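You operate a simulated robot arm through the tools that you are given. There is no shell and no other tool. Be economical: measure what you need, move in short steps, check, and stop when the job is done.

The job below is to be done with a simulated two-armed robot. You get a single attempt, and the scene is never put back.

Task
Wipe up the spill on the top of the sheet table with the grey rag and put it back.

The check looks at the end state, three seconds after you hand in, the way a careful person would. Anything else that was tipped, shoved, dropped, spilled or broken makes it a failure. Flat cloth is picked up by pressing the open fingertips on it (5 to 10 N) and closing them slowly along it; thin cloth reads only 2 to 8 mm in the jaws.

Robot
Two 7-joint arms with two-finger parallel grippers on one trunk, on a base that drives. Base frame: it is fixed to the floor where the robot stands at the start and does not move with it; the origin is under the middle of the robot, x ahead of it, y to its left, z up. Units: mm, rad, N and s.
The left shoulder is at the start at [20, 113, 1122], the right one opposite. With the tool pointing down near the work surface each hand reaches from about 220 to 600 mm from the robot's upright axis, wherever it stands, measured 20 degrees to its own side. Payload 1.57 kg a hand.
The tool frame of a hand sits at the grasp point between the pads (the TCP): z along the fingers, y along the line on which they close. The tips reach 30 mm beyond it. Largest opening 80 mm; finger width 17, thickness 12; the body of the gripper, 40 by 82 mm, starts 80 mm behind the TCP.
Orientation is that of the tool frame in the base frame, as a unit quaternion [x, y, z, w]. With the fingers straight down and closing along the base's y, the tool's x points along the base's -x, its y along +y and its z along -z.

Tools
- The arms move only by the tool play_rows. It takes "left_commands", "right_commands" or both (then of equal length, played together; a hand with none holds still); each is a list of rows, each a list of 7 numbers: the shift along the tool's x, y, z in units of 400 mm (1.0 is 400 mm), then the turn, a rotation vector about the tool's x, y, z in units of 45 degrees (1.0 is 45 degrees), then the opening, from 0 (shut) to 1 (fully open). In form: [[tx, ty, tz, rx, ry, rz, hand], ...]. A call has 1 to 12 rows; each row is the pose to reach, as a shift and turn from the pose commanded when the call began, along the tool's axes at that moment. A call with a number of a shift or a turn outside -1 to 1 is refused whole. Rows are played at 5 a second. More than 50 mm and 0.15 rad between two rows, or a gripper value outside its range, and nothing of the call is played. Where a pose cannot be reached the arm comes as near as it can. A force on the tool above 40 N (or 10 N above the force at the start of the call, whichever is more), or a blocked arm, ends the call early, and 0.2 s more pass. Each finger travels about 45 mm/s and halts on what it meets, pressing with about 42 N; the grip force reading is that of the motor and also rises with nothing between the fingers. The clock runs only during rows and for 0.2 s after the last one: add rows that repeat a pose to give the fingers time. The reply holds the time, the measured pose of the TCP, the force on the tool along the base axes, the opening and the grip force, in the units named above and with some noise, with the torque about the TCP (base axes, N m) and any sound that the robot's microphone picked up.
- Cameras (640 x 400 px; columns grow to the right, rows downward): "scene" is now at [97.5, -20.1, 1253.4]; the picture's right is [-0.23, -0.97, 0.00], its down [-0.48, 0.11, -0.87] and it looks along [0.85, -0.20, -0.49] (base axes); focal length 248 px, centre (320, 200). "left" rides on the left gripper at [72, 7, -122] in its tool frame; the picture's right is [-0.09, 1.00, 0.00], its down [-0.84, -0.08, -0.54] and it looks along [-0.54, -0.05, 0.84] (tool axes); focal length 238 px, centre (320, 200). "right" rides on the right gripper at [72, -7, -122] in its tool frame; the picture's right is [0.09, 1.00, 0.00], its down [-0.84, 0.08, -0.54] and it looks along [-0.54, 0.05, 0.84] (tool axes); focal length 238 px, centre (320, 200).
- snapshot(camera): a new picture of that camera. It takes no simulated time.
- move_column(by): slides the trunk up (or, below 0, down) by that many mm; the arms and the scene camera ride with it, the base frame stays. It gives what a move gives, with no picture.
- steer(legs): drives the robot by 1 to 6 legs, each [ahead, left, turn to the left] in mm, mm and rad, along the robot's own axes; the way and the turn of a leg run together, so that a leg with both is an arc; at most 1500 mm and 3.142 rad a leg. The arms and the cameras ride along, it lands a little off, and it stops where it bumps. It gives what a move gives.
- aim_head(pan, tilt): turns the head with the scene camera to pan (to the left, within 1.396 rad either way) and tilt (down, from -0.506 to 1.204), counted from straight ahead of the robot. It gives what a move gives.
- measure_at(camera, pixels): there is no depth. For up to 12 entries [column, row, z] of the newest picture of that camera ("zoom" is the newest enlarged one), the place [x, y] in the base frame at which the ray of that pixel passes the height z, good to about 2 mm. It takes no simulated time.
- inspect(camera, box): a new picture of the part [left, top, right, bottom] of that camera's present view, enlarged. It takes no simulated time.
- job_done(): hands the job in; it is judged then, once.

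Work in short steps. Measure before you move; look again where a grasp or a placing could have gone wrong, and mend it. You have 80 turns and 78 pictures in all, those below and enlarged ones among them. Open the grippers and draw the arms clear of the work before you hand the job in, unless the task says otherwise; then end with one line.

The tools are called after "Request:" by a JSON object that holds its "api" and its "payload". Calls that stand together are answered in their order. play_rows: Moves the arms, as the interface text tells. Its arguments: {"type":"object","properties":{"left_commands":{"type":"array"},"right_commands":{"type":"array"}},"required":[]} The other tools are called the same way: move_column (by) slides the trunk up or down; steer (legs) drives the base; aim_head (pan, tilt) turns the head that bears the scene camera; snapshot (camera) takes a picture; measure_at (camera, pixels) gives the place at which the rays of pixels pass given heights; inspect (camera, box) takes an enlarged picture of a part of a camera's view; job_done () hands the job in.

At the start:

```text
t: 0.0
left_ee_pos: [462.9, -1.6, 1090.0]
left_tcp_rot: [0.0, 1.0, 0.001, 0.0]
left_force: [0.9, 0.3, -0.8]
left_wrist_torque: [-0.03, -0.01, -0.04]
left_finger_gap: 80.1
left_grip_force: 0.0
right_ee_pos: [302.3, -261.5, 1035.7]
right_tcp_rot: [0.0, 1.0, 0.0, 0.0]
right_force: [-1.1, 0.4, -0.1]
right_wrist_torque: [0.04, 0.0, -0.02]
right_finger_gap: 80.3
right_grip_force: 0.1
trunk travel left (down, up): [-175.0, 395.0]
robot x, y, heading: [0.0, -4.3, 0.003]
head pan, tilt: [-0.229, 0.517]
```

scene: 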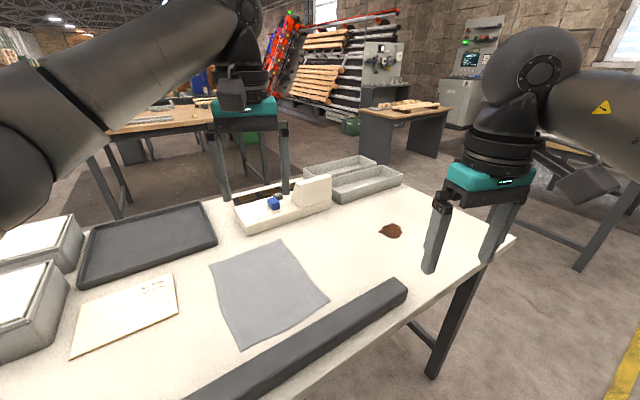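
right: 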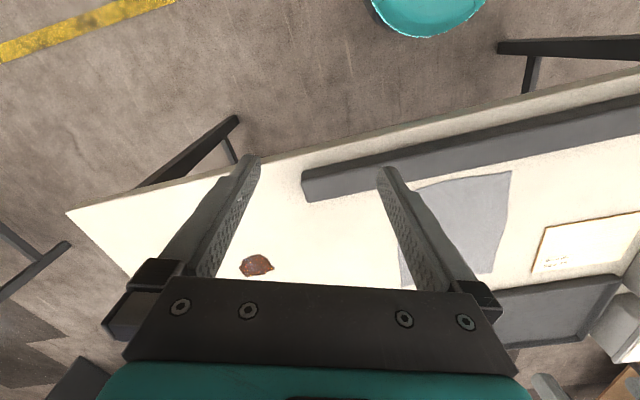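
left: 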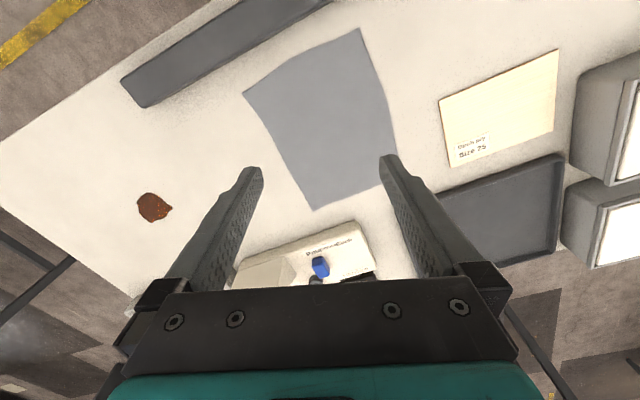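

The rag shows at scene (209,264),(281,240),(329,299),(241,349) and the spill at (390,231). I'll triangulate the table height using both the scene and left cameras.

Request:
{"api": "measure_at", "payload": {"camera": "scene", "pixels": [[390, 231, 700], [390, 231, 800], [390, 231, 900], [281, 240, 700], [281, 240, 800], [281, 240, 900], [241, 349, 800], [329, 299, 800], [209, 264, 800]]}}

Request:
{"api": "measure_at", "payload": {"camera": "left", "pixels": [[154, 207, 700], [154, 207, 800], [154, 207, 900], [315, 210, 700], [315, 210, 800], [315, 210, 900], [361, 28, 800], [243, 92, 800], [398, 155, 800]]}}

```text
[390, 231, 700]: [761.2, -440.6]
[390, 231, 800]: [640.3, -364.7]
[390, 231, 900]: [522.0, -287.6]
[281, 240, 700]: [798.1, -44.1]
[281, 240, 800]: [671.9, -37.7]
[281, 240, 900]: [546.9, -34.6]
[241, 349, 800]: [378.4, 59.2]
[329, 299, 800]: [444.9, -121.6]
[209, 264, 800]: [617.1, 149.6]
```

```text
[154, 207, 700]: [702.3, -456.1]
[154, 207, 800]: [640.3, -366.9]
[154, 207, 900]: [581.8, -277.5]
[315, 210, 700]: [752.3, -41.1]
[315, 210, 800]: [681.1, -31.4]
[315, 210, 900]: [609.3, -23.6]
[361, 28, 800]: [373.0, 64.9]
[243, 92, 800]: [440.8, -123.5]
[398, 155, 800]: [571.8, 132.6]
```

Table height is about 800 mm; the spill sits at about (640,-366). Next I measure the table outline and obstacles in the scene picture.

Request:
{"api": "measure_at", "payload": {"camera": "scene", "pixels": [[515, 237, 800], [410, 322, 800], [402, 182, 800], [408, 298, 800], [386, 279, 830], [248, 233, 800], [331, 210, 800], [335, 200, 800], [403, 184, 800], [177, 310, 800], [173, 276, 800], [217, 243, 800]]}}

Request:
{"api": "aim_head", "payload": {"pan": -0.3, "tilt": 1.0}}

Request:
{"api": "snapshot", "payload": {"camera": "scene"}}

```text
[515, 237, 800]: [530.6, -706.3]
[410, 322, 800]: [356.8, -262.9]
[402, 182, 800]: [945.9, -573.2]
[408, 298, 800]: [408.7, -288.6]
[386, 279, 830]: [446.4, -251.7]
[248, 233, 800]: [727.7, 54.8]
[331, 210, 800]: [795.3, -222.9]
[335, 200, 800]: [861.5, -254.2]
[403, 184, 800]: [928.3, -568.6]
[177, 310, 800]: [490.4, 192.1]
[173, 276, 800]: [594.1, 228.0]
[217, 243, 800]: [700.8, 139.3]
```

```text
t: 0.9
left_ee_pos: [462.9, -2.0, 1090.1]
left_tcp_rot: [-0.001, 1.0, 0.0, 0.0]
left_force: [-0.7, -0.4, -0.2]
left_wrist_torque: [0.02, 0.01, -0.02]
left_finger_gap: 79.9
left_grip_force: 0.1
right_ee_pos: [303.4, -262.1, 1034.4]
right_tcp_rot: [0.0, 1.0, 0.0, 0.0]
right_force: [-0.4, -0.3, 0.1]
right_wrist_torque: [0.01, 0.01, 0.01]
right_finger_gap: 79.9
right_grip_force: 0.0
trunk travel left (down, up): [-175.0, 395.0]
robot x, y, heading: [4.5, -0.9, 0.005]
head pan, tilt: [-0.3, 1.0]
```

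```text
74 pictures are left
```

scene: 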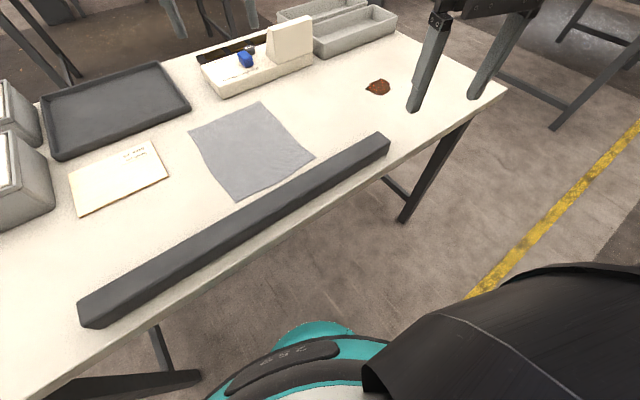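

The table edge runs along about (0.36,-0.93), and the spill is out of reach from here. I tuck the left arm back and to the left so the right hand has room, then drive along the table and turn to face it.

Request:
{"api": "play_rows", "payload": {"left_commands": [[0.04, 0.08, 0, 0, 0, 0, 1], [0.09, 0.17, 0, 0, 0, 0, 1], [0.14, 0.26, 0, 0, 0, 0, 1], [0.19, 0.35, 0, 0, 0, 0, 1], [0.24, 0.44, 0, 0, 0, 0, 1], [0.29, 0.53, 0, 0, 0, 0, 1], [0.34, 0.62, 0, 0, 0, 0, 1], [0.38, 0.7, 0, 0, 0, 0, 1]]}}

Request:
{"api": "steer", "payload": {"legs": [[107, -289, 0], [0, 0, 0.368]]}}

Request:
{"api": "aim_head", "payload": {"pan": 0.0, "tilt": 0.8}}

Request:
{"api": "snapshot", "payload": {"camera": "scene"}}

```text
t: 2.7
left_ee_pos: [309.6, 279.1, 1089.8]
left_tcp_rot: [-0.001, 1.0, 0.0, 0.0]
left_force: [0.1, -0.3, -0.3]
left_wrist_torque: [0.03, -0.01, 0.04]
left_finger_gap: 79.8
left_grip_force: 0.1
right_ee_pos: [303.1, -261.5, 1033.8]
right_tcp_rot: [0.0, 1.0, 0.0, 0.0]
right_force: [-0.1, 0.7, 0.9]
right_wrist_torque: [0.02, -0.02, -0.03]
right_finger_gap: 80.1
right_grip_force: 0.0
trunk travel left (down, up): [-175.0, 395.0]
robot x, y, heading: [3.4, -0.1, 0.004]
head pan, tilt: [-0.3, 1.0]
```

```text
t: 5.9
left_ee_pos: [297.3, 83.7, 1090.0]
left_tcp_rot: [-0.181, 0.984, 0.0, 0.0]
left_force: [-0.7, 0.1, 0.5]
left_wrist_torque: [0.01, 0.02, 0.03]
left_finger_gap: 80.0
left_grip_force: 0.0
right_ee_pos: [481.2, -425.2, 1035.2]
right_tcp_rot: [-0.179, 0.984, 0.0, 0.001]
right_force: [-0.3, -0.6, -0.3]
right_wrist_torque: [0.05, -0.02, 0.04]
right_finger_gap: 80.0
right_grip_force: 0.1
trunk travel left (down, up): [-175.0, 395.0]
robot x, y, heading: [107.7, -282.9, 0.362]
head pan, tilt: [-0.3, 1.0]
```

```text
t: 6.7
left_ee_pos: [295.7, 82.9, 1090.2]
left_tcp_rot: [-0.181, 0.984, 0.0, 0.0]
left_force: [-0.9, 0.6, 0.1]
left_wrist_torque: [-0.07, -0.01, -0.01]
left_finger_gap: 80.2
left_grip_force: 0.1
right_ee_pos: [481.2, -425.1, 1033.9]
right_tcp_rot: [-0.18, 0.984, -0.001, 0.0]
right_force: [-0.7, -0.3, -0.3]
right_wrist_torque: [0.02, 0.01, -0.03]
right_finger_gap: 80.0
right_grip_force: 0.0
trunk travel left (down, up): [-175.0, 395.0]
robot x, y, heading: [103.5, -289.5, 0.362]
head pan, tilt: [0.0, 0.799]
```

```text
73 pictures are left
```

scene: 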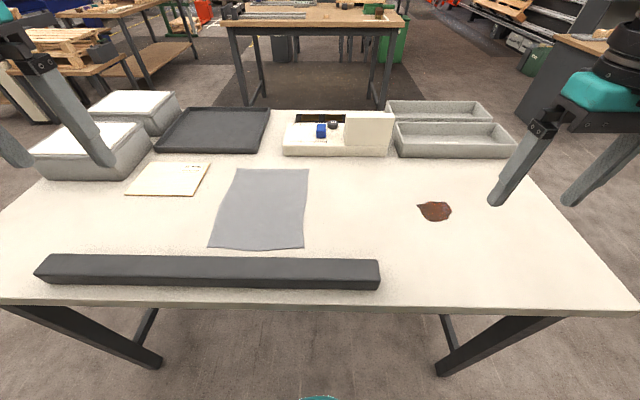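

The view is clear: rag at (208–309,168–249), spill at (434,211). I move the right hand above a point about 60 mm inside the rag's right edge, at roughly (537,-22), with fingers opened to about 50 mm.

Request:
{"api": "play_rows", "payload": {"right_commands": [[-0.041, 0.074, 0.02, 0, 0, 0, 0.9], [-0.081, 0.149, 0.04, 0, 0, 0, 0.8], [-0.122, 0.223, 0.06, 0, 0, 0, 0.7], [-0.163, 0.298, 0.08, 0, 0, 0, 0.62], [-0.203, 0.372, 0.1, 0, 0, 0, 0.62], [-0.244, 0.446, 0.12, 0, 0, 0, 0.62], [-0.285, 0.521, 0.15, 0, 0, 0, 0.62], [-0.325, 0.595, 0.18, 0, 0, 0, 0.62], [-0.366, 0.67, 0.21, 0, 0, 0, 0.62], [-0.407, 0.744, 0.25, 0, 0, 0, 0.62], [-0.447, 0.819, 0.29, 0, 0, 0, 0.62], [-0.4875, 0.8925, 0.335, 0, 0, 0, 0.62]]}}

Request:
{"api": "snapshot", "payload": {"camera": "right"}}

Request:
{"api": "snapshot", "payload": {"camera": "scene"}}

```text
t: 9.3
left_ee_pos: [295.9, 84.1, 1088.6]
left_tcp_rot: [-0.181, 0.984, -0.001, 0.0]
left_force: [-0.4, 0.3, 0.2]
left_wrist_torque: [-0.02, -0.02, 0.01]
left_finger_gap: 79.9
left_grip_force: 0.0
right_ee_pos: [537.9, -20.1, 898.7]
right_tcp_rot: [-0.18, 0.984, 0.0, 0.0]
right_force: [0.9, 0.0, 0.0]
right_wrist_torque: [0.0, 0.01, 0.02]
right_finger_gap: 49.6
right_grip_force: 0.0
trunk travel left (down, up): [-175.0, 395.0]
robot x, y, heading: [106.0, -287.7, 0.363]
head pan, tilt: [0.0, 0.799]
```

```text
72 pictures are left
```

right: 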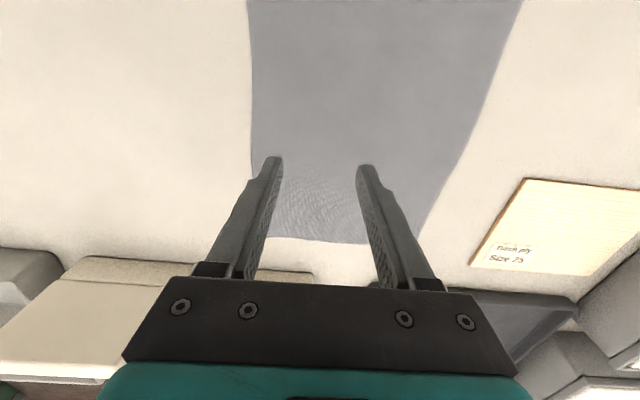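

```text
71 pictures are left
```

scene: 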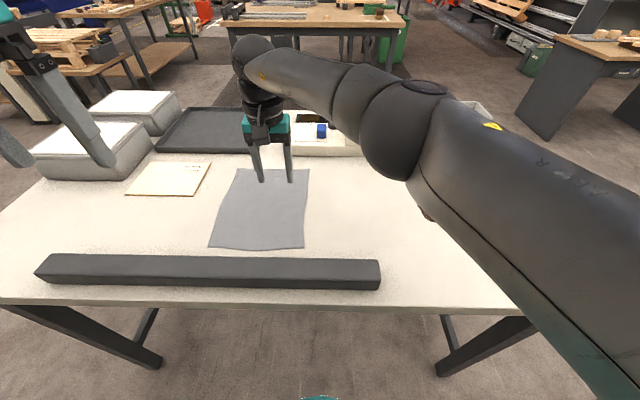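

Fingers hover over the rag, tips at about z 869. I lower to just above the table.

Request:
{"api": "play_rows", "payload": {"right_commands": [[0, 0, 0.05, 0, 0, 0, 0.62], [0, 0, 0.1, 0, 0, 0, 0.62], [0, 0, 0.14, 0, 0, 0, 0.62], [0, 0, 0.155, 0, 0, 0, 0.62], [0, 0, 0.165, 0, 0, 0, 0.62], [0, 0, 0.17, 0, 0, 0, 0.62], [0, 0, 0.17, 0, 0, 0, 0.62]]}}

```text
t: 10.9
left_ee_pos: [297.0, 83.9, 1089.7]
left_tcp_rot: [-0.181, 0.983, -0.001, 0.001]
left_force: [0.0, -0.4, -0.2]
left_wrist_torque: [0.01, -0.01, -0.01]
left_finger_gap: 79.9
left_grip_force: 0.1
right_ee_pos: [537.2, -22.1, 832.9]
right_tcp_rot: [-0.179, 0.984, 0.0, 0.0]
right_force: [-0.3, 0.1, 0.3]
right_wrist_torque: [0.03, 0.0, 0.0]
right_finger_gap: 49.8
right_grip_force: 0.1
trunk travel left (down, up): [-175.0, 395.0]
robot x, y, heading: [104.8, -285.0, 0.361]
head pan, tilt: [0.0, 0.799]
```

No contact yet at z 833; I step down in small increments.

Request:
{"api": "play_rows", "payload": {"right_commands": [[0, 0, 0.003, 0, 0, 0, 0.62], [0, 0, 0.006, 0, 0, 0, 0.62], [0, 0, 0.008, 0, 0, 0, 0.62], [0, 0, 0.008, 0, 0, 0, 0.62]]}}

```text
t: 11.9
left_ee_pos: [295.9, 83.1, 1090.5]
left_tcp_rot: [-0.18, 0.984, 0.001, 0.001]
left_force: [0.0, 0.2, -0.5]
left_wrist_torque: [0.01, -0.03, 0.0]
left_finger_gap: 80.2
left_grip_force: 0.0
right_ee_pos: [538.6, -21.4, 832.7]
right_tcp_rot: [-0.179, 0.984, 0.001, 0.002]
right_force: [1.7, -4.0, 24.9]
right_wrist_torque: [-0.27, -0.05, -0.01]
right_finger_gap: 49.5
right_grip_force: 0.4
trunk travel left (down, up): [-175.0, 395.0]
robot x, y, heading: [105.4, -285.4, 0.361]
head pan, tilt: [0.0, 0.799]
```

24.9 N is too much; I ease up about 2 mm to near 8 N and check.

Request:
{"api": "play_rows", "payload": {"right_commands": [[0, 0, -0.005, 0, 0, 0, 0.62], [0, 0, -0.005, 0, 0, 0, 0.62]]}}

```text
t: 12.5
left_ee_pos: [295.7, 83.0, 1089.7]
left_tcp_rot: [-0.181, 0.984, 0.0, 0.0]
left_force: [-0.2, 0.3, -0.4]
left_wrist_torque: [-0.01, 0.0, 0.02]
left_finger_gap: 80.1
left_grip_force: 0.1
right_ee_pos: [537.6, -21.6, 830.6]
right_tcp_rot: [-0.178, 0.984, 0.0, 0.002]
right_force: [4.1, 0.1, 16.9]
right_wrist_torque: [-0.14, -0.13, -0.02]
right_finger_gap: 49.8
right_grip_force: 0.1
trunk travel left (down, up): [-175.0, 395.0]
robot x, y, heading: [106.6, -290.6, 0.358]
head pan, tilt: [0.0, 0.799]
```

Still 16.9 N; another 2.2 mm up should give about 8 N.

Request:
{"api": "play_rows", "payload": {"right_commands": [[0, 0, -0.0055, 0, 0, 0, 0.62], [0, 0, -0.0055, 0, 0, 0, 0.62]]}}

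```text
t: 13.1
left_ee_pos: [297.1, 83.2, 1089.4]
left_tcp_rot: [-0.181, 0.983, 0.0, 0.0]
left_force: [0.7, -0.6, 0.2]
left_wrist_torque: [0.03, 0.02, 0.02]
left_finger_gap: 79.9
left_grip_force: 0.0
right_ee_pos: [536.1, -20.6, 833.0]
right_tcp_rot: [-0.18, 0.984, 0.0, -0.002]
right_force: [-0.3, -0.6, 0.4]
right_wrist_torque: [0.02, -0.02, 0.01]
right_finger_gap: 49.5
right_grip_force: 0.0
trunk travel left (down, up): [-175.0, 395.0]
robot x, y, heading: [105.0, -286.4, 0.359]
head pan, tilt: [0.0, 0.799]
```

Contact just lost; go down 1.1 mm, then read.

Request:
{"api": "play_rows", "payload": {"right_commands": [[0, 0, 0.003, 0, 0, 0, 0.62], [0, 0, 0.003, 0, 0, 0, 0.62]]}}

```text
t: 13.7
left_ee_pos: [296.6, 84.0, 1088.0]
left_tcp_rot: [-0.18, 0.984, 0.0, 0.0]
left_force: [-0.4, 0.6, 0.5]
left_wrist_torque: [0.0, 0.02, -0.01]
left_finger_gap: 80.3
left_grip_force: 0.1
right_ee_pos: [536.1, -22.5, 831.8]
right_tcp_rot: [-0.179, 0.984, 0.0, 0.0]
right_force: [0.1, -0.4, 0.9]
right_wrist_torque: [-0.02, -0.02, 0.04]
right_finger_gap: 49.6
right_grip_force: 0.1
trunk travel left (down, up): [-175.0, 395.0]
robot x, y, heading: [103.4, -288.7, 0.369]
head pan, tilt: [0.0, 0.799]
```

Net offset is 0.5 thousandths now and 17 N was at 3; I go to about 1.7 and start closing slowly.

Request:
{"api": "play_rows", "payload": {"right_commands": [[0, 0, 0.0013, 0, 0, 0, 0.62], [0, 0, 0.0013, 0, 0, 0, 0.62]]}}

```text
t: 14.3
left_ee_pos: [297.2, 83.8, 1090.2]
left_tcp_rot: [-0.181, 0.984, 0.0, 0.001]
left_force: [0.4, 0.4, 0.2]
left_wrist_torque: [0.02, -0.04, 0.01]
left_finger_gap: 80.1
left_grip_force: 0.1
right_ee_pos: [537.3, -22.4, 831.8]
right_tcp_rot: [-0.18, 0.984, 0.0, 0.0]
right_force: [-0.1, -0.4, 1.7]
right_wrist_torque: [0.02, 0.03, 0.01]
right_finger_gap: 49.4
right_grip_force: 0.1
trunk travel left (down, up): [-175.0, 395.0]
robot x, y, heading: [104.0, -284.6, 0.36]
head pan, tilt: [0.0, 0.799]
```

Only 1.7 N, so a little more.

Request:
{"api": "play_rows", "payload": {"right_commands": [[0, 0, 0.0022, 0, 0, 0, 0.62], [0, 0, 0.0022, 0, 0, 0, 0.62]]}}

```text
t: 14.9
left_ee_pos: [297.7, 83.5, 1090.0]
left_tcp_rot: [-0.18, 0.984, 0.001, 0.0]
left_force: [-0.5, 0.8, 0.1]
left_wrist_torque: [0.01, 0.02, 0.01]
left_finger_gap: 80.0
left_grip_force: 0.0
right_ee_pos: [538.0, -22.9, 832.3]
right_tcp_rot: [-0.179, 0.984, 0.0, 0.001]
right_force: [1.7, -0.5, 6.4]
right_wrist_torque: [-0.04, -0.01, 0.02]
right_finger_gap: 49.6
right_grip_force: 0.1
trunk travel left (down, up): [-175.0, 395.0]
robot x, y, heading: [107.5, -285.9, 0.358]
head pan, tilt: [0.0, 0.799]
```

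6.4 N is within 5–10 N; I close slowly along the cloth.

Request:
{"api": "play_rows", "payload": {"right_commands": [[0, 0, 0, 0, 0, 0, 0.56], [0, 0, 0, 0, 0, 0, 0.5], [0, 0, 0, 0, 0, 0, 0.44], [0, 0, 0, 0, 0, 0, 0.38], [0, 0, 0, 0, 0, 0, 0.32], [0, 0, 0, 0, 0, 0, 0.26], [0, 0, 0, 0, 0, 0, 0.2], [0, 0, 0, 0, 0, 0, 0.14], [0, 0, 0, 0, 0, 0, 0.08], [0, 0, 0, 0, 0, 0, 0.03], [0, 0, 0, 0, 0, 0, 0], [0, 0, 0, 0, 0, 0, 0]]}}

Request:
{"api": "snapshot", "payload": {"camera": "right"}}

```text
t: 17.5
left_ee_pos: [296.0, 84.2, 1089.8]
left_tcp_rot: [-0.181, 0.983, 0.0, 0.0]
left_force: [-0.3, -0.1, -0.3]
left_wrist_torque: [-0.02, 0.02, -0.01]
left_finger_gap: 80.1
left_grip_force: 0.0
right_ee_pos: [537.2, -21.6, 832.8]
right_tcp_rot: [-0.179, 0.984, 0.001, 0.001]
right_force: [0.3, 0.3, 13.2]
right_wrist_torque: [-0.04, -0.05, 0.01]
right_finger_gap: 2.7
right_grip_force: 24.1
trunk travel left (down, up): [-175.0, 395.0]
robot x, y, heading: [104.4, -287.3, 0.364]
head pan, tilt: [0.0, 0.799]
```

```text
70 pictures are left
```

right: 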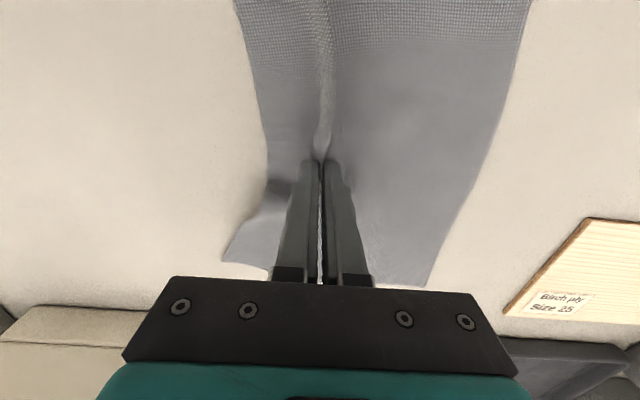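

Gap 2.7 mm suggests cloth is in the jaws, with the fold visible at (325,130). I lift 100 mm and look.

Request:
{"api": "play_rows", "payload": {"right_commands": [[0, 0, -0.05, 0, 0, 0, 0], [0, 0, -0.1, 0, 0, 0, 0], [0, 0, -0.15, 0, 0, 0, 0], [0, 0, -0.2, 0, 0, 0, 0], [0, 0, -0.25, 0, 0, 0, 0], [0, 0, -0.25, 0, 0, 0, 0]]}}

Request:
{"api": "snapshot", "payload": {"camera": "scene"}}

```text
t: 18.9
left_ee_pos: [295.9, 83.3, 1088.2]
left_tcp_rot: [-0.181, 0.984, 0.0, 0.0]
left_force: [0.2, -0.8, -0.2]
left_wrist_torque: [-0.02, 0.01, -0.02]
left_finger_gap: 80.1
left_grip_force: 0.1
right_ee_pos: [536.9, -23.3, 930.2]
right_tcp_rot: [-0.179, 0.984, 0.001, 0.0]
right_force: [0.2, -0.1, 0.0]
right_wrist_torque: [0.03, -0.01, 0.01]
right_finger_gap: 2.5
right_grip_force: 24.1
trunk travel left (down, up): [-175.0, 395.0]
robot x, y, heading: [106.3, -287.4, 0.361]
head pan, tilt: [0.0, 0.799]
```

```text
69 pictures are left
```

scene: 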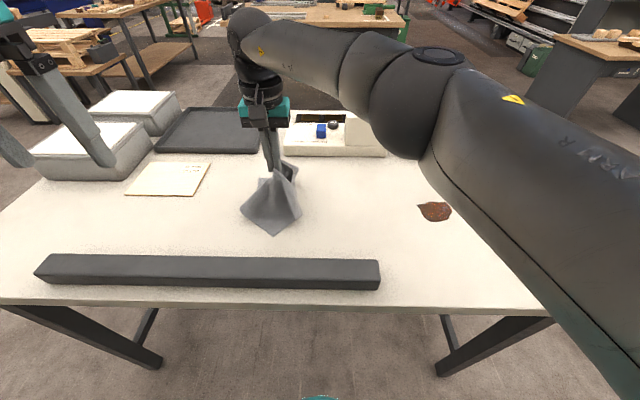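

The rag hangs from the jaws and swings free. I measure the spill's centre and extents in this view.

Request:
{"api": "inspect", "payload": {"camera": "scene", "box": [390, 180, 480, 240]}}

Request:
{"api": "measure_at", "payload": {"camera": "scene", "pixels": [[417, 206, 800], [452, 209, 800], [435, 201, 800], [434, 222, 800], [434, 211, 800], [285, 156, 800], [340, 157, 800], [400, 158, 800]]}}

```text
6.67 times, centred on (435, 210) of scene
```

zoom: 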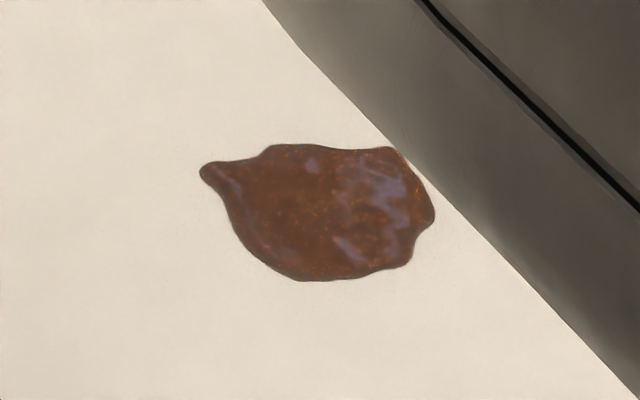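

```text
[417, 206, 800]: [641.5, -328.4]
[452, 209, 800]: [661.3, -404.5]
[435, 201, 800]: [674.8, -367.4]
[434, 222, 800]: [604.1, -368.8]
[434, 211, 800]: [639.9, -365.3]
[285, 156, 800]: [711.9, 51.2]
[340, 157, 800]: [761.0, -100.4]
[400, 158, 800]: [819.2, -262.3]
```

Spill spans about 75 by 65 mm around (640,-366). I carry the rag there, slightly raised.

Request:
{"api": "play_rows", "payload": {"right_commands": [[0, 0, -0.1, 0, 0, 0, 0], [0.006, -0.089, -0.15, 0, 0, 0, 0], [0.013, -0.179, -0.15, 0, 0, 0, 0], [0.019, -0.268, -0.15, 0, 0, 0, 0], [0.025, -0.357, -0.15, 0, 0, 0, 0], [0.031, -0.446, -0.15, 0, 0, 0, 0], [0.038, -0.536, -0.15, 0, 0, 0, 0], [0.044, -0.625, -0.15, 0, 0, 0, 0], [0.05, -0.714, -0.15, 0, 0, 0, 0], [0.056, -0.804, -0.15, 0, 0, 0, 0], [0.0627, -0.893, -0.15, 0, 0, 0, 0], [0.0627, -0.893, -0.15, 0, 0, 0, 0]]}}

Request:
{"api": "snapshot", "payload": {"camera": "scene"}}

Request:
{"api": "snapshot", "payload": {"camera": "right"}}

```text
t: 21.5
left_ee_pos: [297.6, 83.9, 1089.2]
left_tcp_rot: [-0.181, 0.984, 0.001, 0.001]
left_force: [-0.5, 0.6, -0.4]
left_wrist_torque: [-0.04, -0.01, -0.02]
left_finger_gap: 80.1
left_grip_force: 0.0
right_ee_pos: [638.1, -365.2, 986.1]
right_tcp_rot: [-0.179, 0.984, 0.0, 0.0]
right_force: [0.0, 0.1, -0.6]
right_wrist_torque: [-0.01, 0.01, -0.02]
right_finger_gap: 2.4
right_grip_force: 23.6
trunk travel left (down, up): [-175.0, 395.0]
robot x, y, heading: [103.6, -289.9, 0.361]
head pan, tilt: [0.0, 0.799]
```

```text
67 pictures are left
```

scene: 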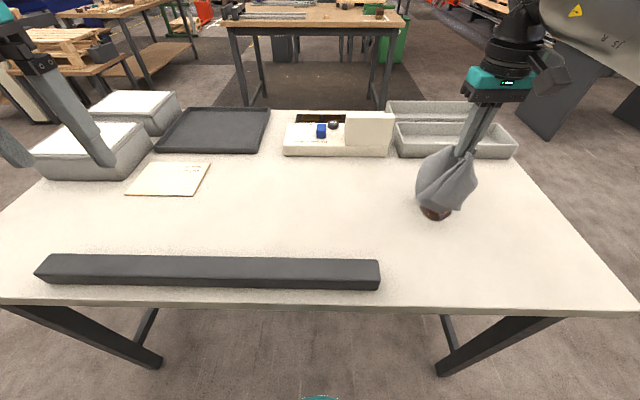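

```text
66 pictures are left
```

right: 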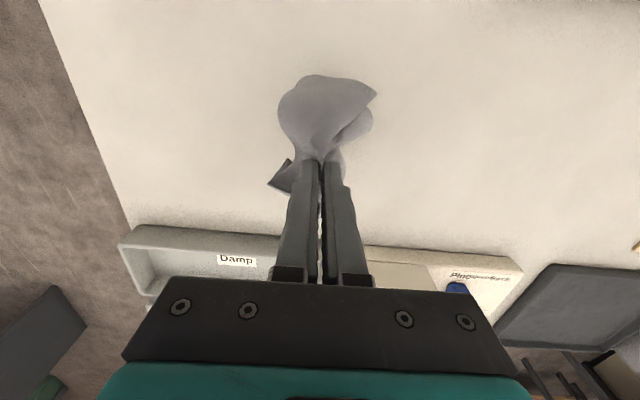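

The rag hangs over the spill. I lower it onto the spill until near contact.

Request:
{"api": "play_rows", "payload": {"right_commands": [[0, 0, 0.08, 0, 0, 0, 0], [0, 0, 0.16, 0, 0, 0, 0], [0, 0, 0.24, 0, 0, 0, 0], [0, 0, 0.3, 0, 0, 0, 0], [0, 0, 0.34, 0, 0, 0, 0], [0, 0, 0.36, 0, 0, 0, 0], [0, 0, 0.375, 0, 0, 0, 0], [0, 0, 0.38, 0, 0, 0, 0]]}}

Request:
{"api": "snapshot", "payload": {"camera": "scene"}}

```text
t: 23.3
left_ee_pos: [296.8, 84.6, 1089.6]
left_tcp_rot: [-0.181, 0.984, 0.0, 0.0]
left_force: [-0.6, -0.8, -0.5]
left_wrist_torque: [0.05, -0.01, 0.01]
left_finger_gap: 80.0
left_grip_force: 0.0
right_ee_pos: [640.0, -364.9, 838.6]
right_tcp_rot: [-0.179, 0.984, 0.0, -0.001]
right_force: [0.4, -0.3, 0.8]
right_wrist_torque: [-0.02, 0.02, -0.02]
right_finger_gap: 2.3
right_grip_force: 23.4
trunk travel left (down, up): [-175.0, 395.0]
robot x, y, heading: [105.6, -284.4, 0.364]
head pan, tilt: [0.0, 0.799]
```

```text
65 pictures are left
```

scene: 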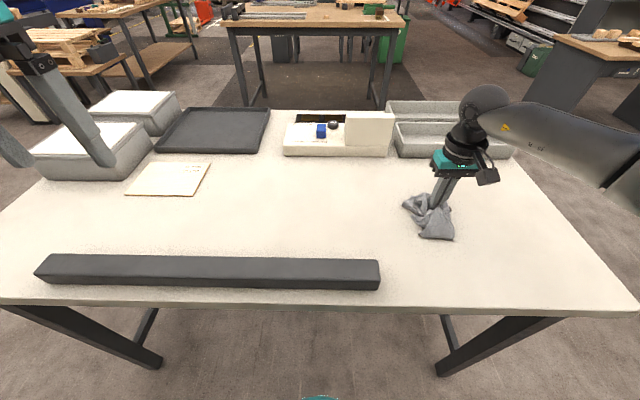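

The rag is bunched on the spill. I press further down.

Request:
{"api": "play_rows", "payload": {"right_commands": [[0, 0, 0.006, 0, 0, 0, 0], [0, 0, 0.012, 0, 0, 0, 0], [0, 0, 0.018, 0, 0, 0, 0], [0, 0, 0.018, 0, 0, 0, 0]]}}

```text
t: 24.3
left_ee_pos: [296.0, 84.8, 1089.1]
left_tcp_rot: [-0.18, 0.984, -0.001, 0.001]
left_force: [0.1, -0.6, 0.2]
left_wrist_torque: [-0.03, 0.02, 0.0]
left_finger_gap: 79.9
left_grip_force: 0.0
right_ee_pos: [639.8, -363.4, 835.2]
right_tcp_rot: [-0.179, 0.984, 0.0, 0.003]
right_force: [-0.6, -1.8, 17.6]
right_wrist_torque: [-0.02, 0.08, -0.03]
right_finger_gap: 2.5
right_grip_force: 24.2
trunk travel left (down, up): [-175.0, 395.0]
robot x, y, heading: [106.6, -287.6, 0.361]
head pan, tilt: [0.0, 0.799]
```

17.6 N press. I wipe with back-and-forth strokes, slightly lighter.

Request:
{"api": "play_rows", "payload": {"right_commands": [[0, 0.05, -0.001, 0, 0, 0, 0], [0, 0.1, -0.001, 0, 0, 0, 0], [0, 0.05, -0.001, 0, 0, 0, 0], [0, 0, -0.001, 0, 0, 0, 0], [0, -0.05, -0.001, 0, 0, 0, 0], [0, -0.1, -0.001, 0, 0, 0, 0], [0.05, -0.1, -0.001, 0, 0, 0, 0], [0.05, -0.05, -0.001, 0, 0, 0, 0], [0.05, 0, -0.001, 0, 0, 0, 0], [0.05, 0.05, -0.001, 0, 0, 0, 0], [0.05, 0.1, -0.001, 0, 0, 0, 0], [0.0, 0.1, -0.001, 0, 0, 0, 0]]}}

Request:
{"api": "snapshot", "payload": {"camera": "scene"}}

```text
t: 26.9
left_ee_pos: [296.2, 84.1, 1089.3]
left_tcp_rot: [-0.18, 0.984, 0.0, 0.0]
left_force: [-0.2, 0.2, -0.3]
left_wrist_torque: [-0.02, 0.01, 0.0]
left_finger_gap: 79.8
left_grip_force: 0.0
right_ee_pos: [627.3, -325.7, 834.5]
right_tcp_rot: [-0.181, 0.984, 0.0, -0.001]
right_force: [-2.0, 1.1, 5.2]
right_wrist_torque: [-0.02, 0.11, -0.01]
right_finger_gap: 2.3
right_grip_force: 23.7
trunk travel left (down, up): [-175.0, 395.0]
robot x, y, heading: [106.9, -286.8, 0.362]
head pan, tilt: [0.0, 0.799]
```

```text
64 pictures are left
```

scene: 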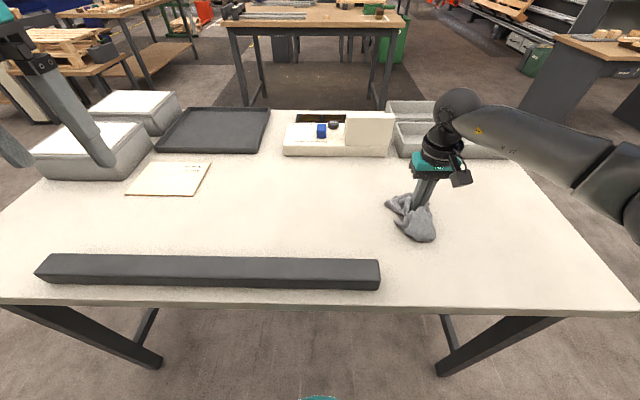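

Wiping goes on; I sweep the far band and the middle again with a bit more pressure.

Request:
{"api": "play_rows", "payload": {"right_commands": [[-0.05, 0, 0.003, 0, 0, 0, 0], [-0.05, -0.05, 0.003, 0, 0, 0, 0], [-0.05, -0.1, 0.003, 0, 0, 0, 0], [-0.05, -0.15, 0.003, 0, 0, 0, 0], [-0.05, -0.2, 0.003, 0, 0, 0, 0], [-0.02, -0.2, 0.003, 0, 0, 0, 0], [0, -0.15, 0.003, 0, 0, 0, 0], [0, -0.1, 0.003, 0, 0, 0, 0], [0, -0.05, 0.003, 0, 0, 0, 0], [0, 0, 0.003, 0, 0, 0, 0], [0, 0.05, 0.003, 0, 0, 0, 0], [0, 0.1, 0.003, 0, 0, 0, 0]]}}

Request:
{"api": "inspect", "payload": {"camera": "scene", "box": [340, 160, 500, 260]}}

```text
t: 29.5
left_ee_pos: [296.4, 82.4, 1090.3]
left_tcp_rot: [-0.181, 0.984, 0.0, 0.001]
left_force: [0.2, -0.2, -0.8]
left_wrist_torque: [0.02, 0.0, -0.01]
left_finger_gap: 80.1
left_grip_force: 0.1
right_ee_pos: [611.5, -289.3, 833.5]
right_tcp_rot: [-0.179, 0.984, 0.001, 0.003]
right_force: [4.4, -8.3, 29.3]
right_wrist_torque: [-0.36, -0.29, -0.03]
right_finger_gap: 2.5
right_grip_force: 24.1
trunk travel left (down, up): [-175.0, 395.0]
robot x, y, heading: [106.0, -286.6, 0.363]
head pan, tilt: [0.0, 0.799]
```

```text
4.00 times, centred on (420, 210) of scene
```

zoom: 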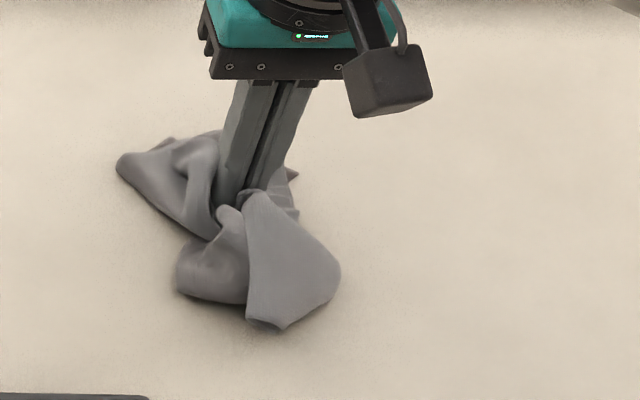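

The spill area around zoom (376,204) looks clean. I lift the rag and check beneath it.

Request:
{"api": "play_rows", "payload": {"right_commands": [[0, 0, -0.1, 0, 0, 0, 0], [0, 0, -0.2, 0, 0, 0, 0], [0, 0, -0.3, 0, 0, 0, 0], [0, 0.06, -0.4, 0, 0, 0, 0], [0, 0.12, -0.48, 0, 0, 0, 0], [0, 0.2, -0.5, 0, 0, 0, 0], [0, 0.3, -0.5, 0, 0, 0, 0]]}}

Request:
{"api": "snapshot", "payload": {"camera": "scene"}}

Request:
{"api": "inspect", "payload": {"camera": "scene", "box": [360, 160, 500, 250]}}

```text
t: 31.1
left_ee_pos: [296.7, 84.7, 1088.8]
left_tcp_rot: [-0.18, 0.984, 0.001, 0.0]
left_force: [0.0, 0.4, 0.5]
left_wrist_torque: [-0.01, 0.01, 0.06]
left_finger_gap: 80.5
left_grip_force: 0.1
right_ee_pos: [571.2, -177.6, 1029.9]
right_tcp_rot: [-0.178, 0.984, 0.0, 0.0]
right_force: [-0.2, 0.0, -1.1]
right_wrist_torque: [0.0, -0.02, 0.01]
right_finger_gap: 2.4
right_grip_force: 24.1
trunk travel left (down, up): [-175.0, 395.0]
robot x, y, heading: [107.4, -288.6, 0.366]
head pan, tilt: [0.0, 0.799]
```

```text
62 pictures are left
```

scene: 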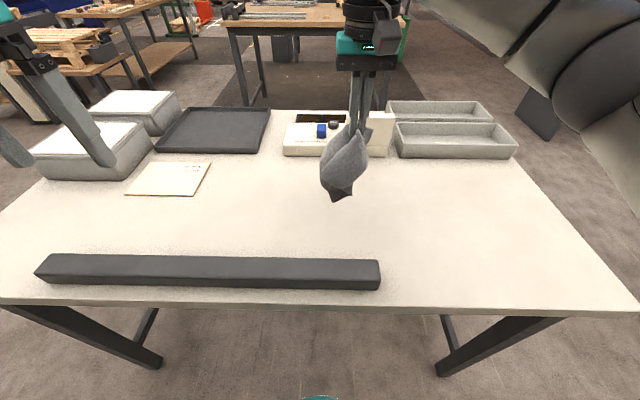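

```text
4.44 times, centred on (430, 205) of scene
```

zoom: 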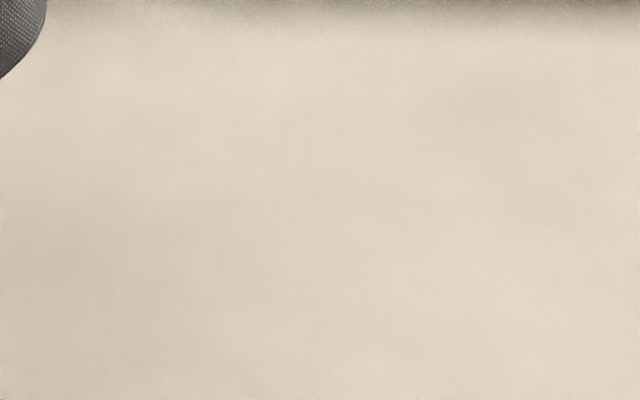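

The table is clean. Before putting it back, I check the tray labels seen earlier ("Damp").

Request:
{"api": "inspect", "payload": {"camera": "scene", "box": [370, 85, 530, 170]}}

Request:
{"api": "snapshot", "payload": {"camera": "right"}}

```text
4.00 times, centred on (450, 128) of scene
```

zoom: 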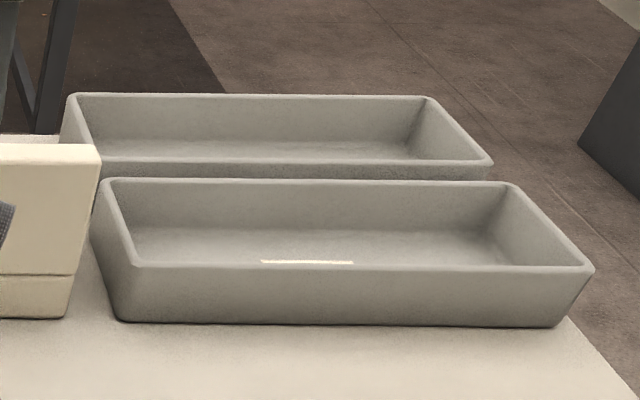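

```text
59 pictures are left
```

right: 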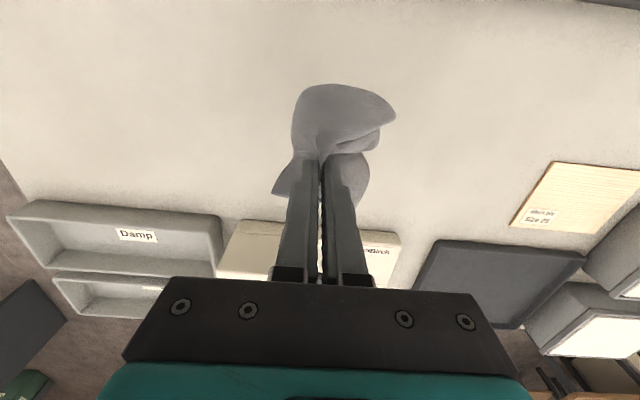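

I look closer at the second tray's label and the block's print.

Request:
{"api": "inspect", "payload": {"camera": "right", "box": [0, 190, 240, 340]}}

Request:
{"api": "inspect", "payload": {"camera": "right", "box": [360, 150, 640, 325]}}

```text
2.67 times, centred on (120, 265) of right
```

zoom: 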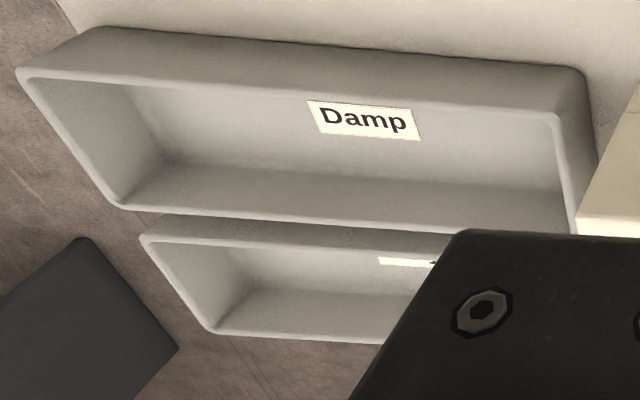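

```text
2.29 times, centred on (500, 238) of right
```

zoom: 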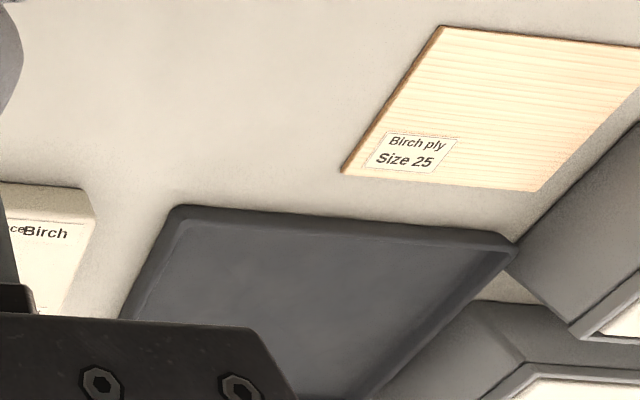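

The labels belong to wood moisture sorting (ply, Birch, Damp tray), not the rag. The rag goes back where it lay: I carry it to about 90 mm left of its original pinch point, to lay it while sweeping right.

Request:
{"api": "play_rows", "payload": {"right_commands": [[-0.007, 0.08, 0, 0, 0, 0, 0], [-0.014, 0.16, 0, 0, 0, 0, 0], [-0.021, 0.24, 0, 0, 0, 0, 0], [-0.028, 0.32, 0, 0, 0, 0, 0], [-0.035, 0.4, 0, 0, 0, 0, 0], [-0.042, 0.48, 0, 0, 0, 0, 0], [-0.05, 0.55, 0, 0, 0, 0, 0], [-0.056, 0.62, 0, 0, 0, 0, 0], [-0.056, 0.62, 0.05, 0, 0, 0, 0], [-0.056, 0.62, 0.1, 0, 0, 0, 0], [-0.056, 0.62, 0.1, 0, 0, 0, 0]]}}

Request:
{"api": "snapshot", "payload": {"camera": "scene"}}

Request:
{"api": "snapshot", "payload": {"camera": "left"}}

```text
t: 33.5
left_ee_pos: [295.9, 84.1, 1089.7]
left_tcp_rot: [-0.181, 0.984, 0.0, -0.001]
left_force: [-0.5, 0.0, 0.8]
left_wrist_torque: [0.01, -0.04, -0.02]
left_finger_gap: 79.9
left_grip_force: 0.0
right_ee_pos: [501.5, 5.8, 998.4]
right_tcp_rot: [-0.178, 0.984, 0.0, 0.0]
right_force: [-0.6, 0.0, 0.4]
right_wrist_torque: [0.05, 0.01, -0.03]
right_finger_gap: 2.7
right_grip_force: 23.2
right hand out of reach, approached as far as the arm can: row 6, 7, 8, 9, 10, 11
trunk travel left (down, up): [-175.0, 395.0]
robot x, y, heading: [104.5, -286.3, 0.357]
head pan, tilt: [0.0, 0.799]
```

```text
56 pictures are left
```

scene: 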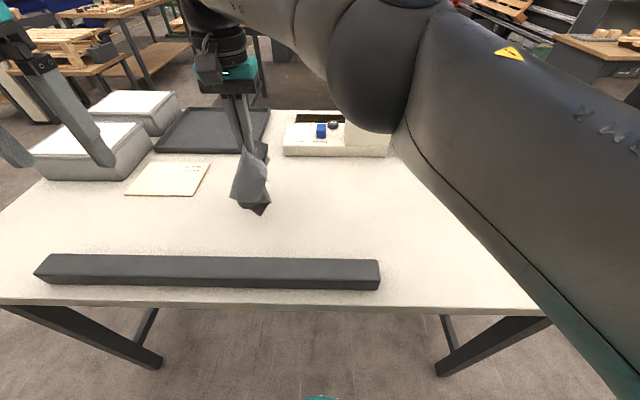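

```text
55 pictures are left
```

left: 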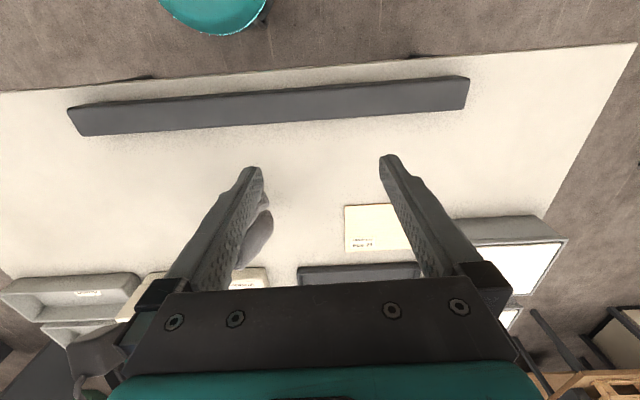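

The reach limit was hit at (501,6). I pull the hand back right, then drive the robot 110 mm left along the table.

Request:
{"api": "play_rows", "payload": {"right_commands": [[0, -0.1, 0, 0, 0, 0, 0], [0, -0.2, 0, 0, 0, 0, 0], [0, -0.3, 0, 0, 0, 0, 0], [0, -0.4, 0, 0, 0, 0, 0], [0, -0.4, 0, 0, 0, 0, 0]]}}

Request:
{"api": "steer", "payload": {"legs": [[0, 110, 0]]}}

Request:
{"api": "snapshot", "payload": {"camera": "scene"}}

```text
t: 34.7
left_ee_pos: [295.9, 84.4, 1089.4]
left_tcp_rot: [-0.18, 0.984, 0.0, 0.0]
left_force: [-0.7, -0.4, 0.9]
left_wrist_torque: [-0.03, 0.02, 0.01]
left_finger_gap: 80.1
left_grip_force: 0.1
right_ee_pos: [556.7, -143.7, 996.2]
right_tcp_rot: [-0.18, 0.984, 0.0, 0.001]
right_force: [0.2, 0.3, -0.4]
right_wrist_torque: [0.02, 0.01, 0.0]
right_finger_gap: 2.2
right_grip_force: 23.7
trunk travel left (down, up): [-175.0, 395.0]
robot x, y, heading: [105.6, -285.3, 0.362]
head pan, tilt: [0.0, 0.799]
```

```text
t: 35.9
left_ee_pos: [256.5, 190.2, 1089.0]
left_tcp_rot: [-0.18, 0.984, -0.001, 0.0]
left_force: [-0.5, 0.4, -0.6]
left_wrist_torque: [-0.02, -0.01, -0.02]
left_finger_gap: 79.9
left_grip_force: 0.1
right_ee_pos: [516.3, -37.8, 998.5]
right_tcp_rot: [-0.18, 0.984, 0.0, 0.0]
right_force: [0.0, 0.3, -0.4]
right_wrist_torque: [-0.03, 0.04, -0.04]
right_finger_gap: 2.5
right_grip_force: 23.6
trunk travel left (down, up): [-175.0, 395.0]
robot x, y, heading: [66.3, -183.5, 0.357]
head pan, tilt: [0.0, 0.799]
```

```text
54 pictures are left
```

scene: 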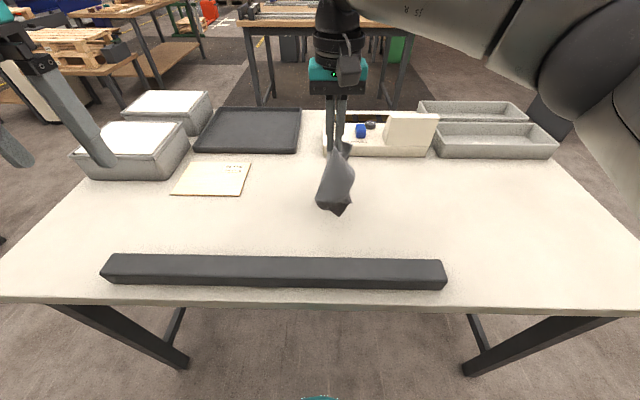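

Now within reach. I move to the start of the laying sweep and then lower while sweeping right to (537,-22).

Request:
{"api": "play_rows", "payload": {"right_commands": [[-0.03, 0.08, 0, 0, 0, 0, 0], [-0.05, 0.16, 0, 0, 0, 0, 0], [-0.06, 0.245, 0.02, 0, 0, 0, 0], [-0.06, 0.245, 0.08, 0, 0, 0, 0], [-0.06, 0.245, 0.14, 0, 0, 0, 0], [-0.06, 0.22, 0.19, 0, 0, 0, 0], [-0.06, 0.18, 0.24, 0, 0, 0, 0], [-0.06, 0.14, 0.29, 0, 0, 0, 0], [-0.06, 0.1, 0.33, 0, 0, 0, 0], [-0.06, 0.06, 0.36, 0, 0, 0, 0], [-0.06, 0.03, 0.38, 0, 0, 0, 0], [-0.06, 0.02, 0.39, 0, 0, 0, 0]]}}

Request:
{"api": "snapshot", "payload": {"camera": "scene"}}

Request:
{"api": "snapshot", "payload": {"camera": "right"}}

```text
t: 38.5
left_ee_pos: [256.7, 188.9, 1088.9]
left_tcp_rot: [-0.18, 0.984, 0.0, 0.0]
left_force: [-0.1, -0.7, -0.1]
left_wrist_torque: [0.05, -0.03, 0.01]
left_finger_gap: 79.9
left_grip_force: 0.1
right_ee_pos: [534.5, -21.1, 841.0]
right_tcp_rot: [-0.179, 0.984, 0.0, 0.0]
right_force: [-0.2, 0.0, -0.5]
right_wrist_torque: [0.03, -0.01, 0.03]
right_finger_gap: 2.3
right_grip_force: 23.8
trunk travel left (down, up): [-175.0, 395.0]
robot x, y, heading: [69.6, -181.7, 0.361]
head pan, tilt: [0.0, 0.799]
```

```text
53 pictures are left
```

scene: 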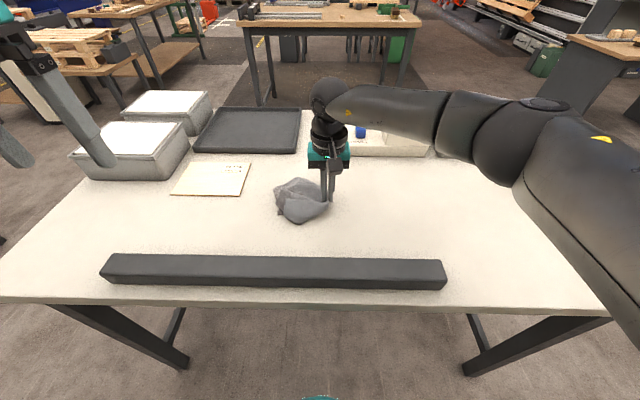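

```text
52 pictures are left
```

right: 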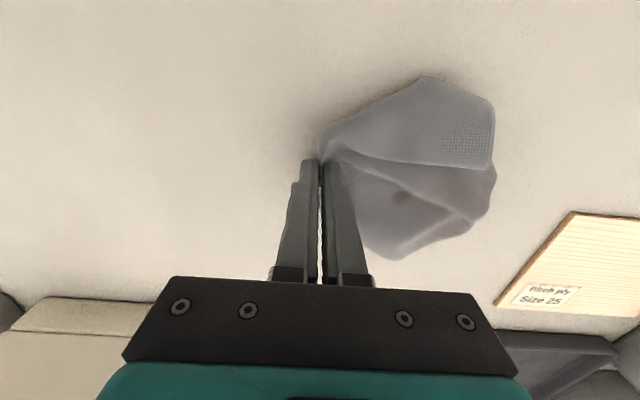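

The rag lies in a folded pile just left of the pinch. I lower a few mm, open, and rise to view its state.

Request:
{"api": "play_rows", "payload": {"right_commands": [[0, 0, 0.012, 0, 0, 0, 0], [0, 0, 0.012, 0, 0, 0, 0.05], [0, 0, 0.012, 0, 0, 0, 0.15], [0, 0, 0.01, 0, 0, 0, 0.25], [0, 0, 0.0, 0, 0, 0, 0.3], [0, 0, -0.05, 0, 0, 0, 0.3], [0, 0, -0.15, 0, 0, 0, 0.3], [0, -0.1, -0.25, 0, 0, 0, 0.3], [0, -0.2, -0.3, 0, 0, 0, 0.3]]}}

Request:
{"api": "snapshot", "payload": {"camera": "right"}}

Request:
{"api": "inspect", "payload": {"camera": "scene", "box": [230, 150, 390, 250]}}

```text
refused: row 8 steps farther than a row can; nothing moved
```

```text
51 pictures are left
```

right: 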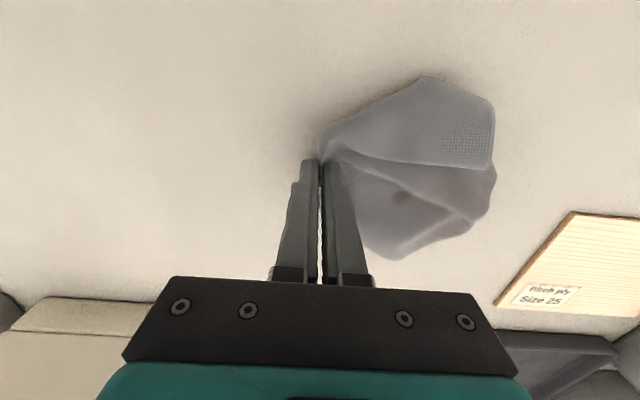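

```text
4.00 times, centred on (310, 200) of scene
```

zoom: 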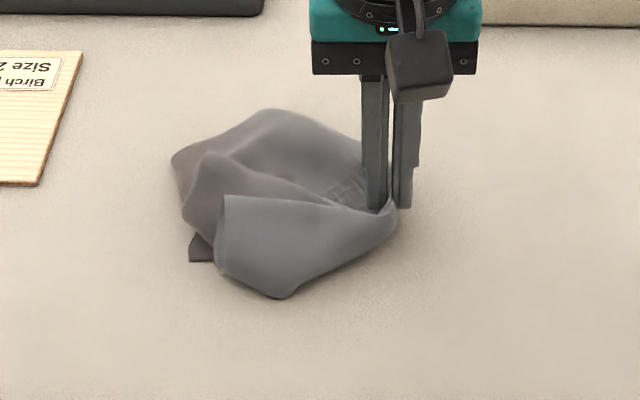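

The move was refused for step size; I replay it with smaller steps.

Request:
{"api": "play_rows", "payload": {"right_commands": [[0, 0, 0.012, 0, 0, 0, 0], [0, 0, 0.012, 0, 0, 0, 0.05], [0, 0, 0.012, 0, 0, 0, 0.15], [0, 0, 0.01, 0, 0, 0, 0.25], [0, 0, 0.0, 0, 0, 0, 0.3], [0, 0, -0.05, 0, 0, 0, 0.3], [0, 0, -0.15, 0, 0, 0, 0.3], [0, -0.08, -0.22, 0, 0, 0, 0.3], [0, -0.16, -0.29, 0, 0, 0, 0.3]]}}

Request:
{"api": "snapshot", "payload": {"camera": "right"}}

Request:
{"api": "inspect", "payload": {"camera": "scene", "box": [230, 150, 390, 250]}}

```text
t: 40.5
left_ee_pos: [256.0, 189.4, 1088.4]
left_tcp_rot: [-0.181, 0.983, 0.0, 0.0]
left_force: [0.5, 0.0, -0.2]
left_wrist_torque: [0.0, 0.02, -0.02]
left_finger_gap: 80.1
left_grip_force: 0.0
right_ee_pos: [554.6, -80.2, 958.8]
right_tcp_rot: [-0.18, 0.984, 0.0, 0.0]
right_force: [-0.5, 0.0, -0.1]
right_wrist_torque: [0.01, -0.01, 0.01]
right_finger_gap: 24.0
right_grip_force: 0.2
trunk travel left (down, up): [-175.0, 395.0]
robot x, y, heading: [66.1, -187.1, 0.366]
head pan, tilt: [0.0, 0.799]
```

```text
49 pictures are left
```

right: 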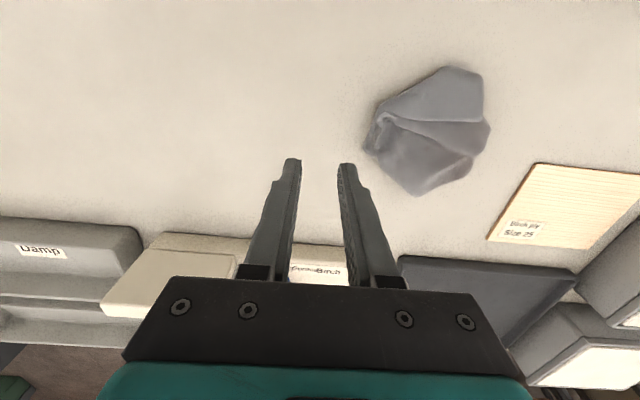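

```text
4.00 times, centred on (310, 200) of scene
```

zoom: 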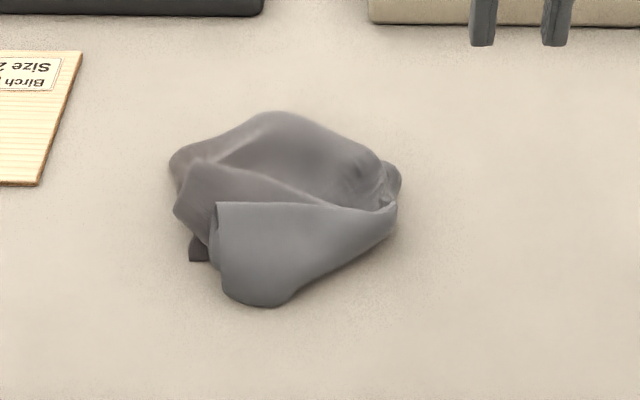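

Released. I measure the pile's outline to compare with the original centre (528,14).

Request:
{"api": "measure_at", "payload": {"camera": "zoom", "pixels": [[170, 160, 810], [275, 112, 815], [400, 180, 810], [260, 305, 803], [390, 210, 810], [215, 205, 820], [190, 260, 801], [285, 215, 815]]}}

Request:
{"api": "measure_at", "payload": {"camera": "right", "pixels": [[446, 66, 803], [420, 196, 803], [365, 150, 810], [490, 128, 810], [483, 75, 803]]}}

```text
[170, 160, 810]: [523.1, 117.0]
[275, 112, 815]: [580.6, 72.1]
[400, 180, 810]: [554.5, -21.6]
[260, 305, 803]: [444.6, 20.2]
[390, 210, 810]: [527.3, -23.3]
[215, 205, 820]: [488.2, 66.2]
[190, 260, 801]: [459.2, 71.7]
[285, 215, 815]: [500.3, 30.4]
```

```text
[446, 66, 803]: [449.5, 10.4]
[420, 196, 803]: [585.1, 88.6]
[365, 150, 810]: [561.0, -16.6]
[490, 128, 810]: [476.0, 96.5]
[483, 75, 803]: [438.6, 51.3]
```

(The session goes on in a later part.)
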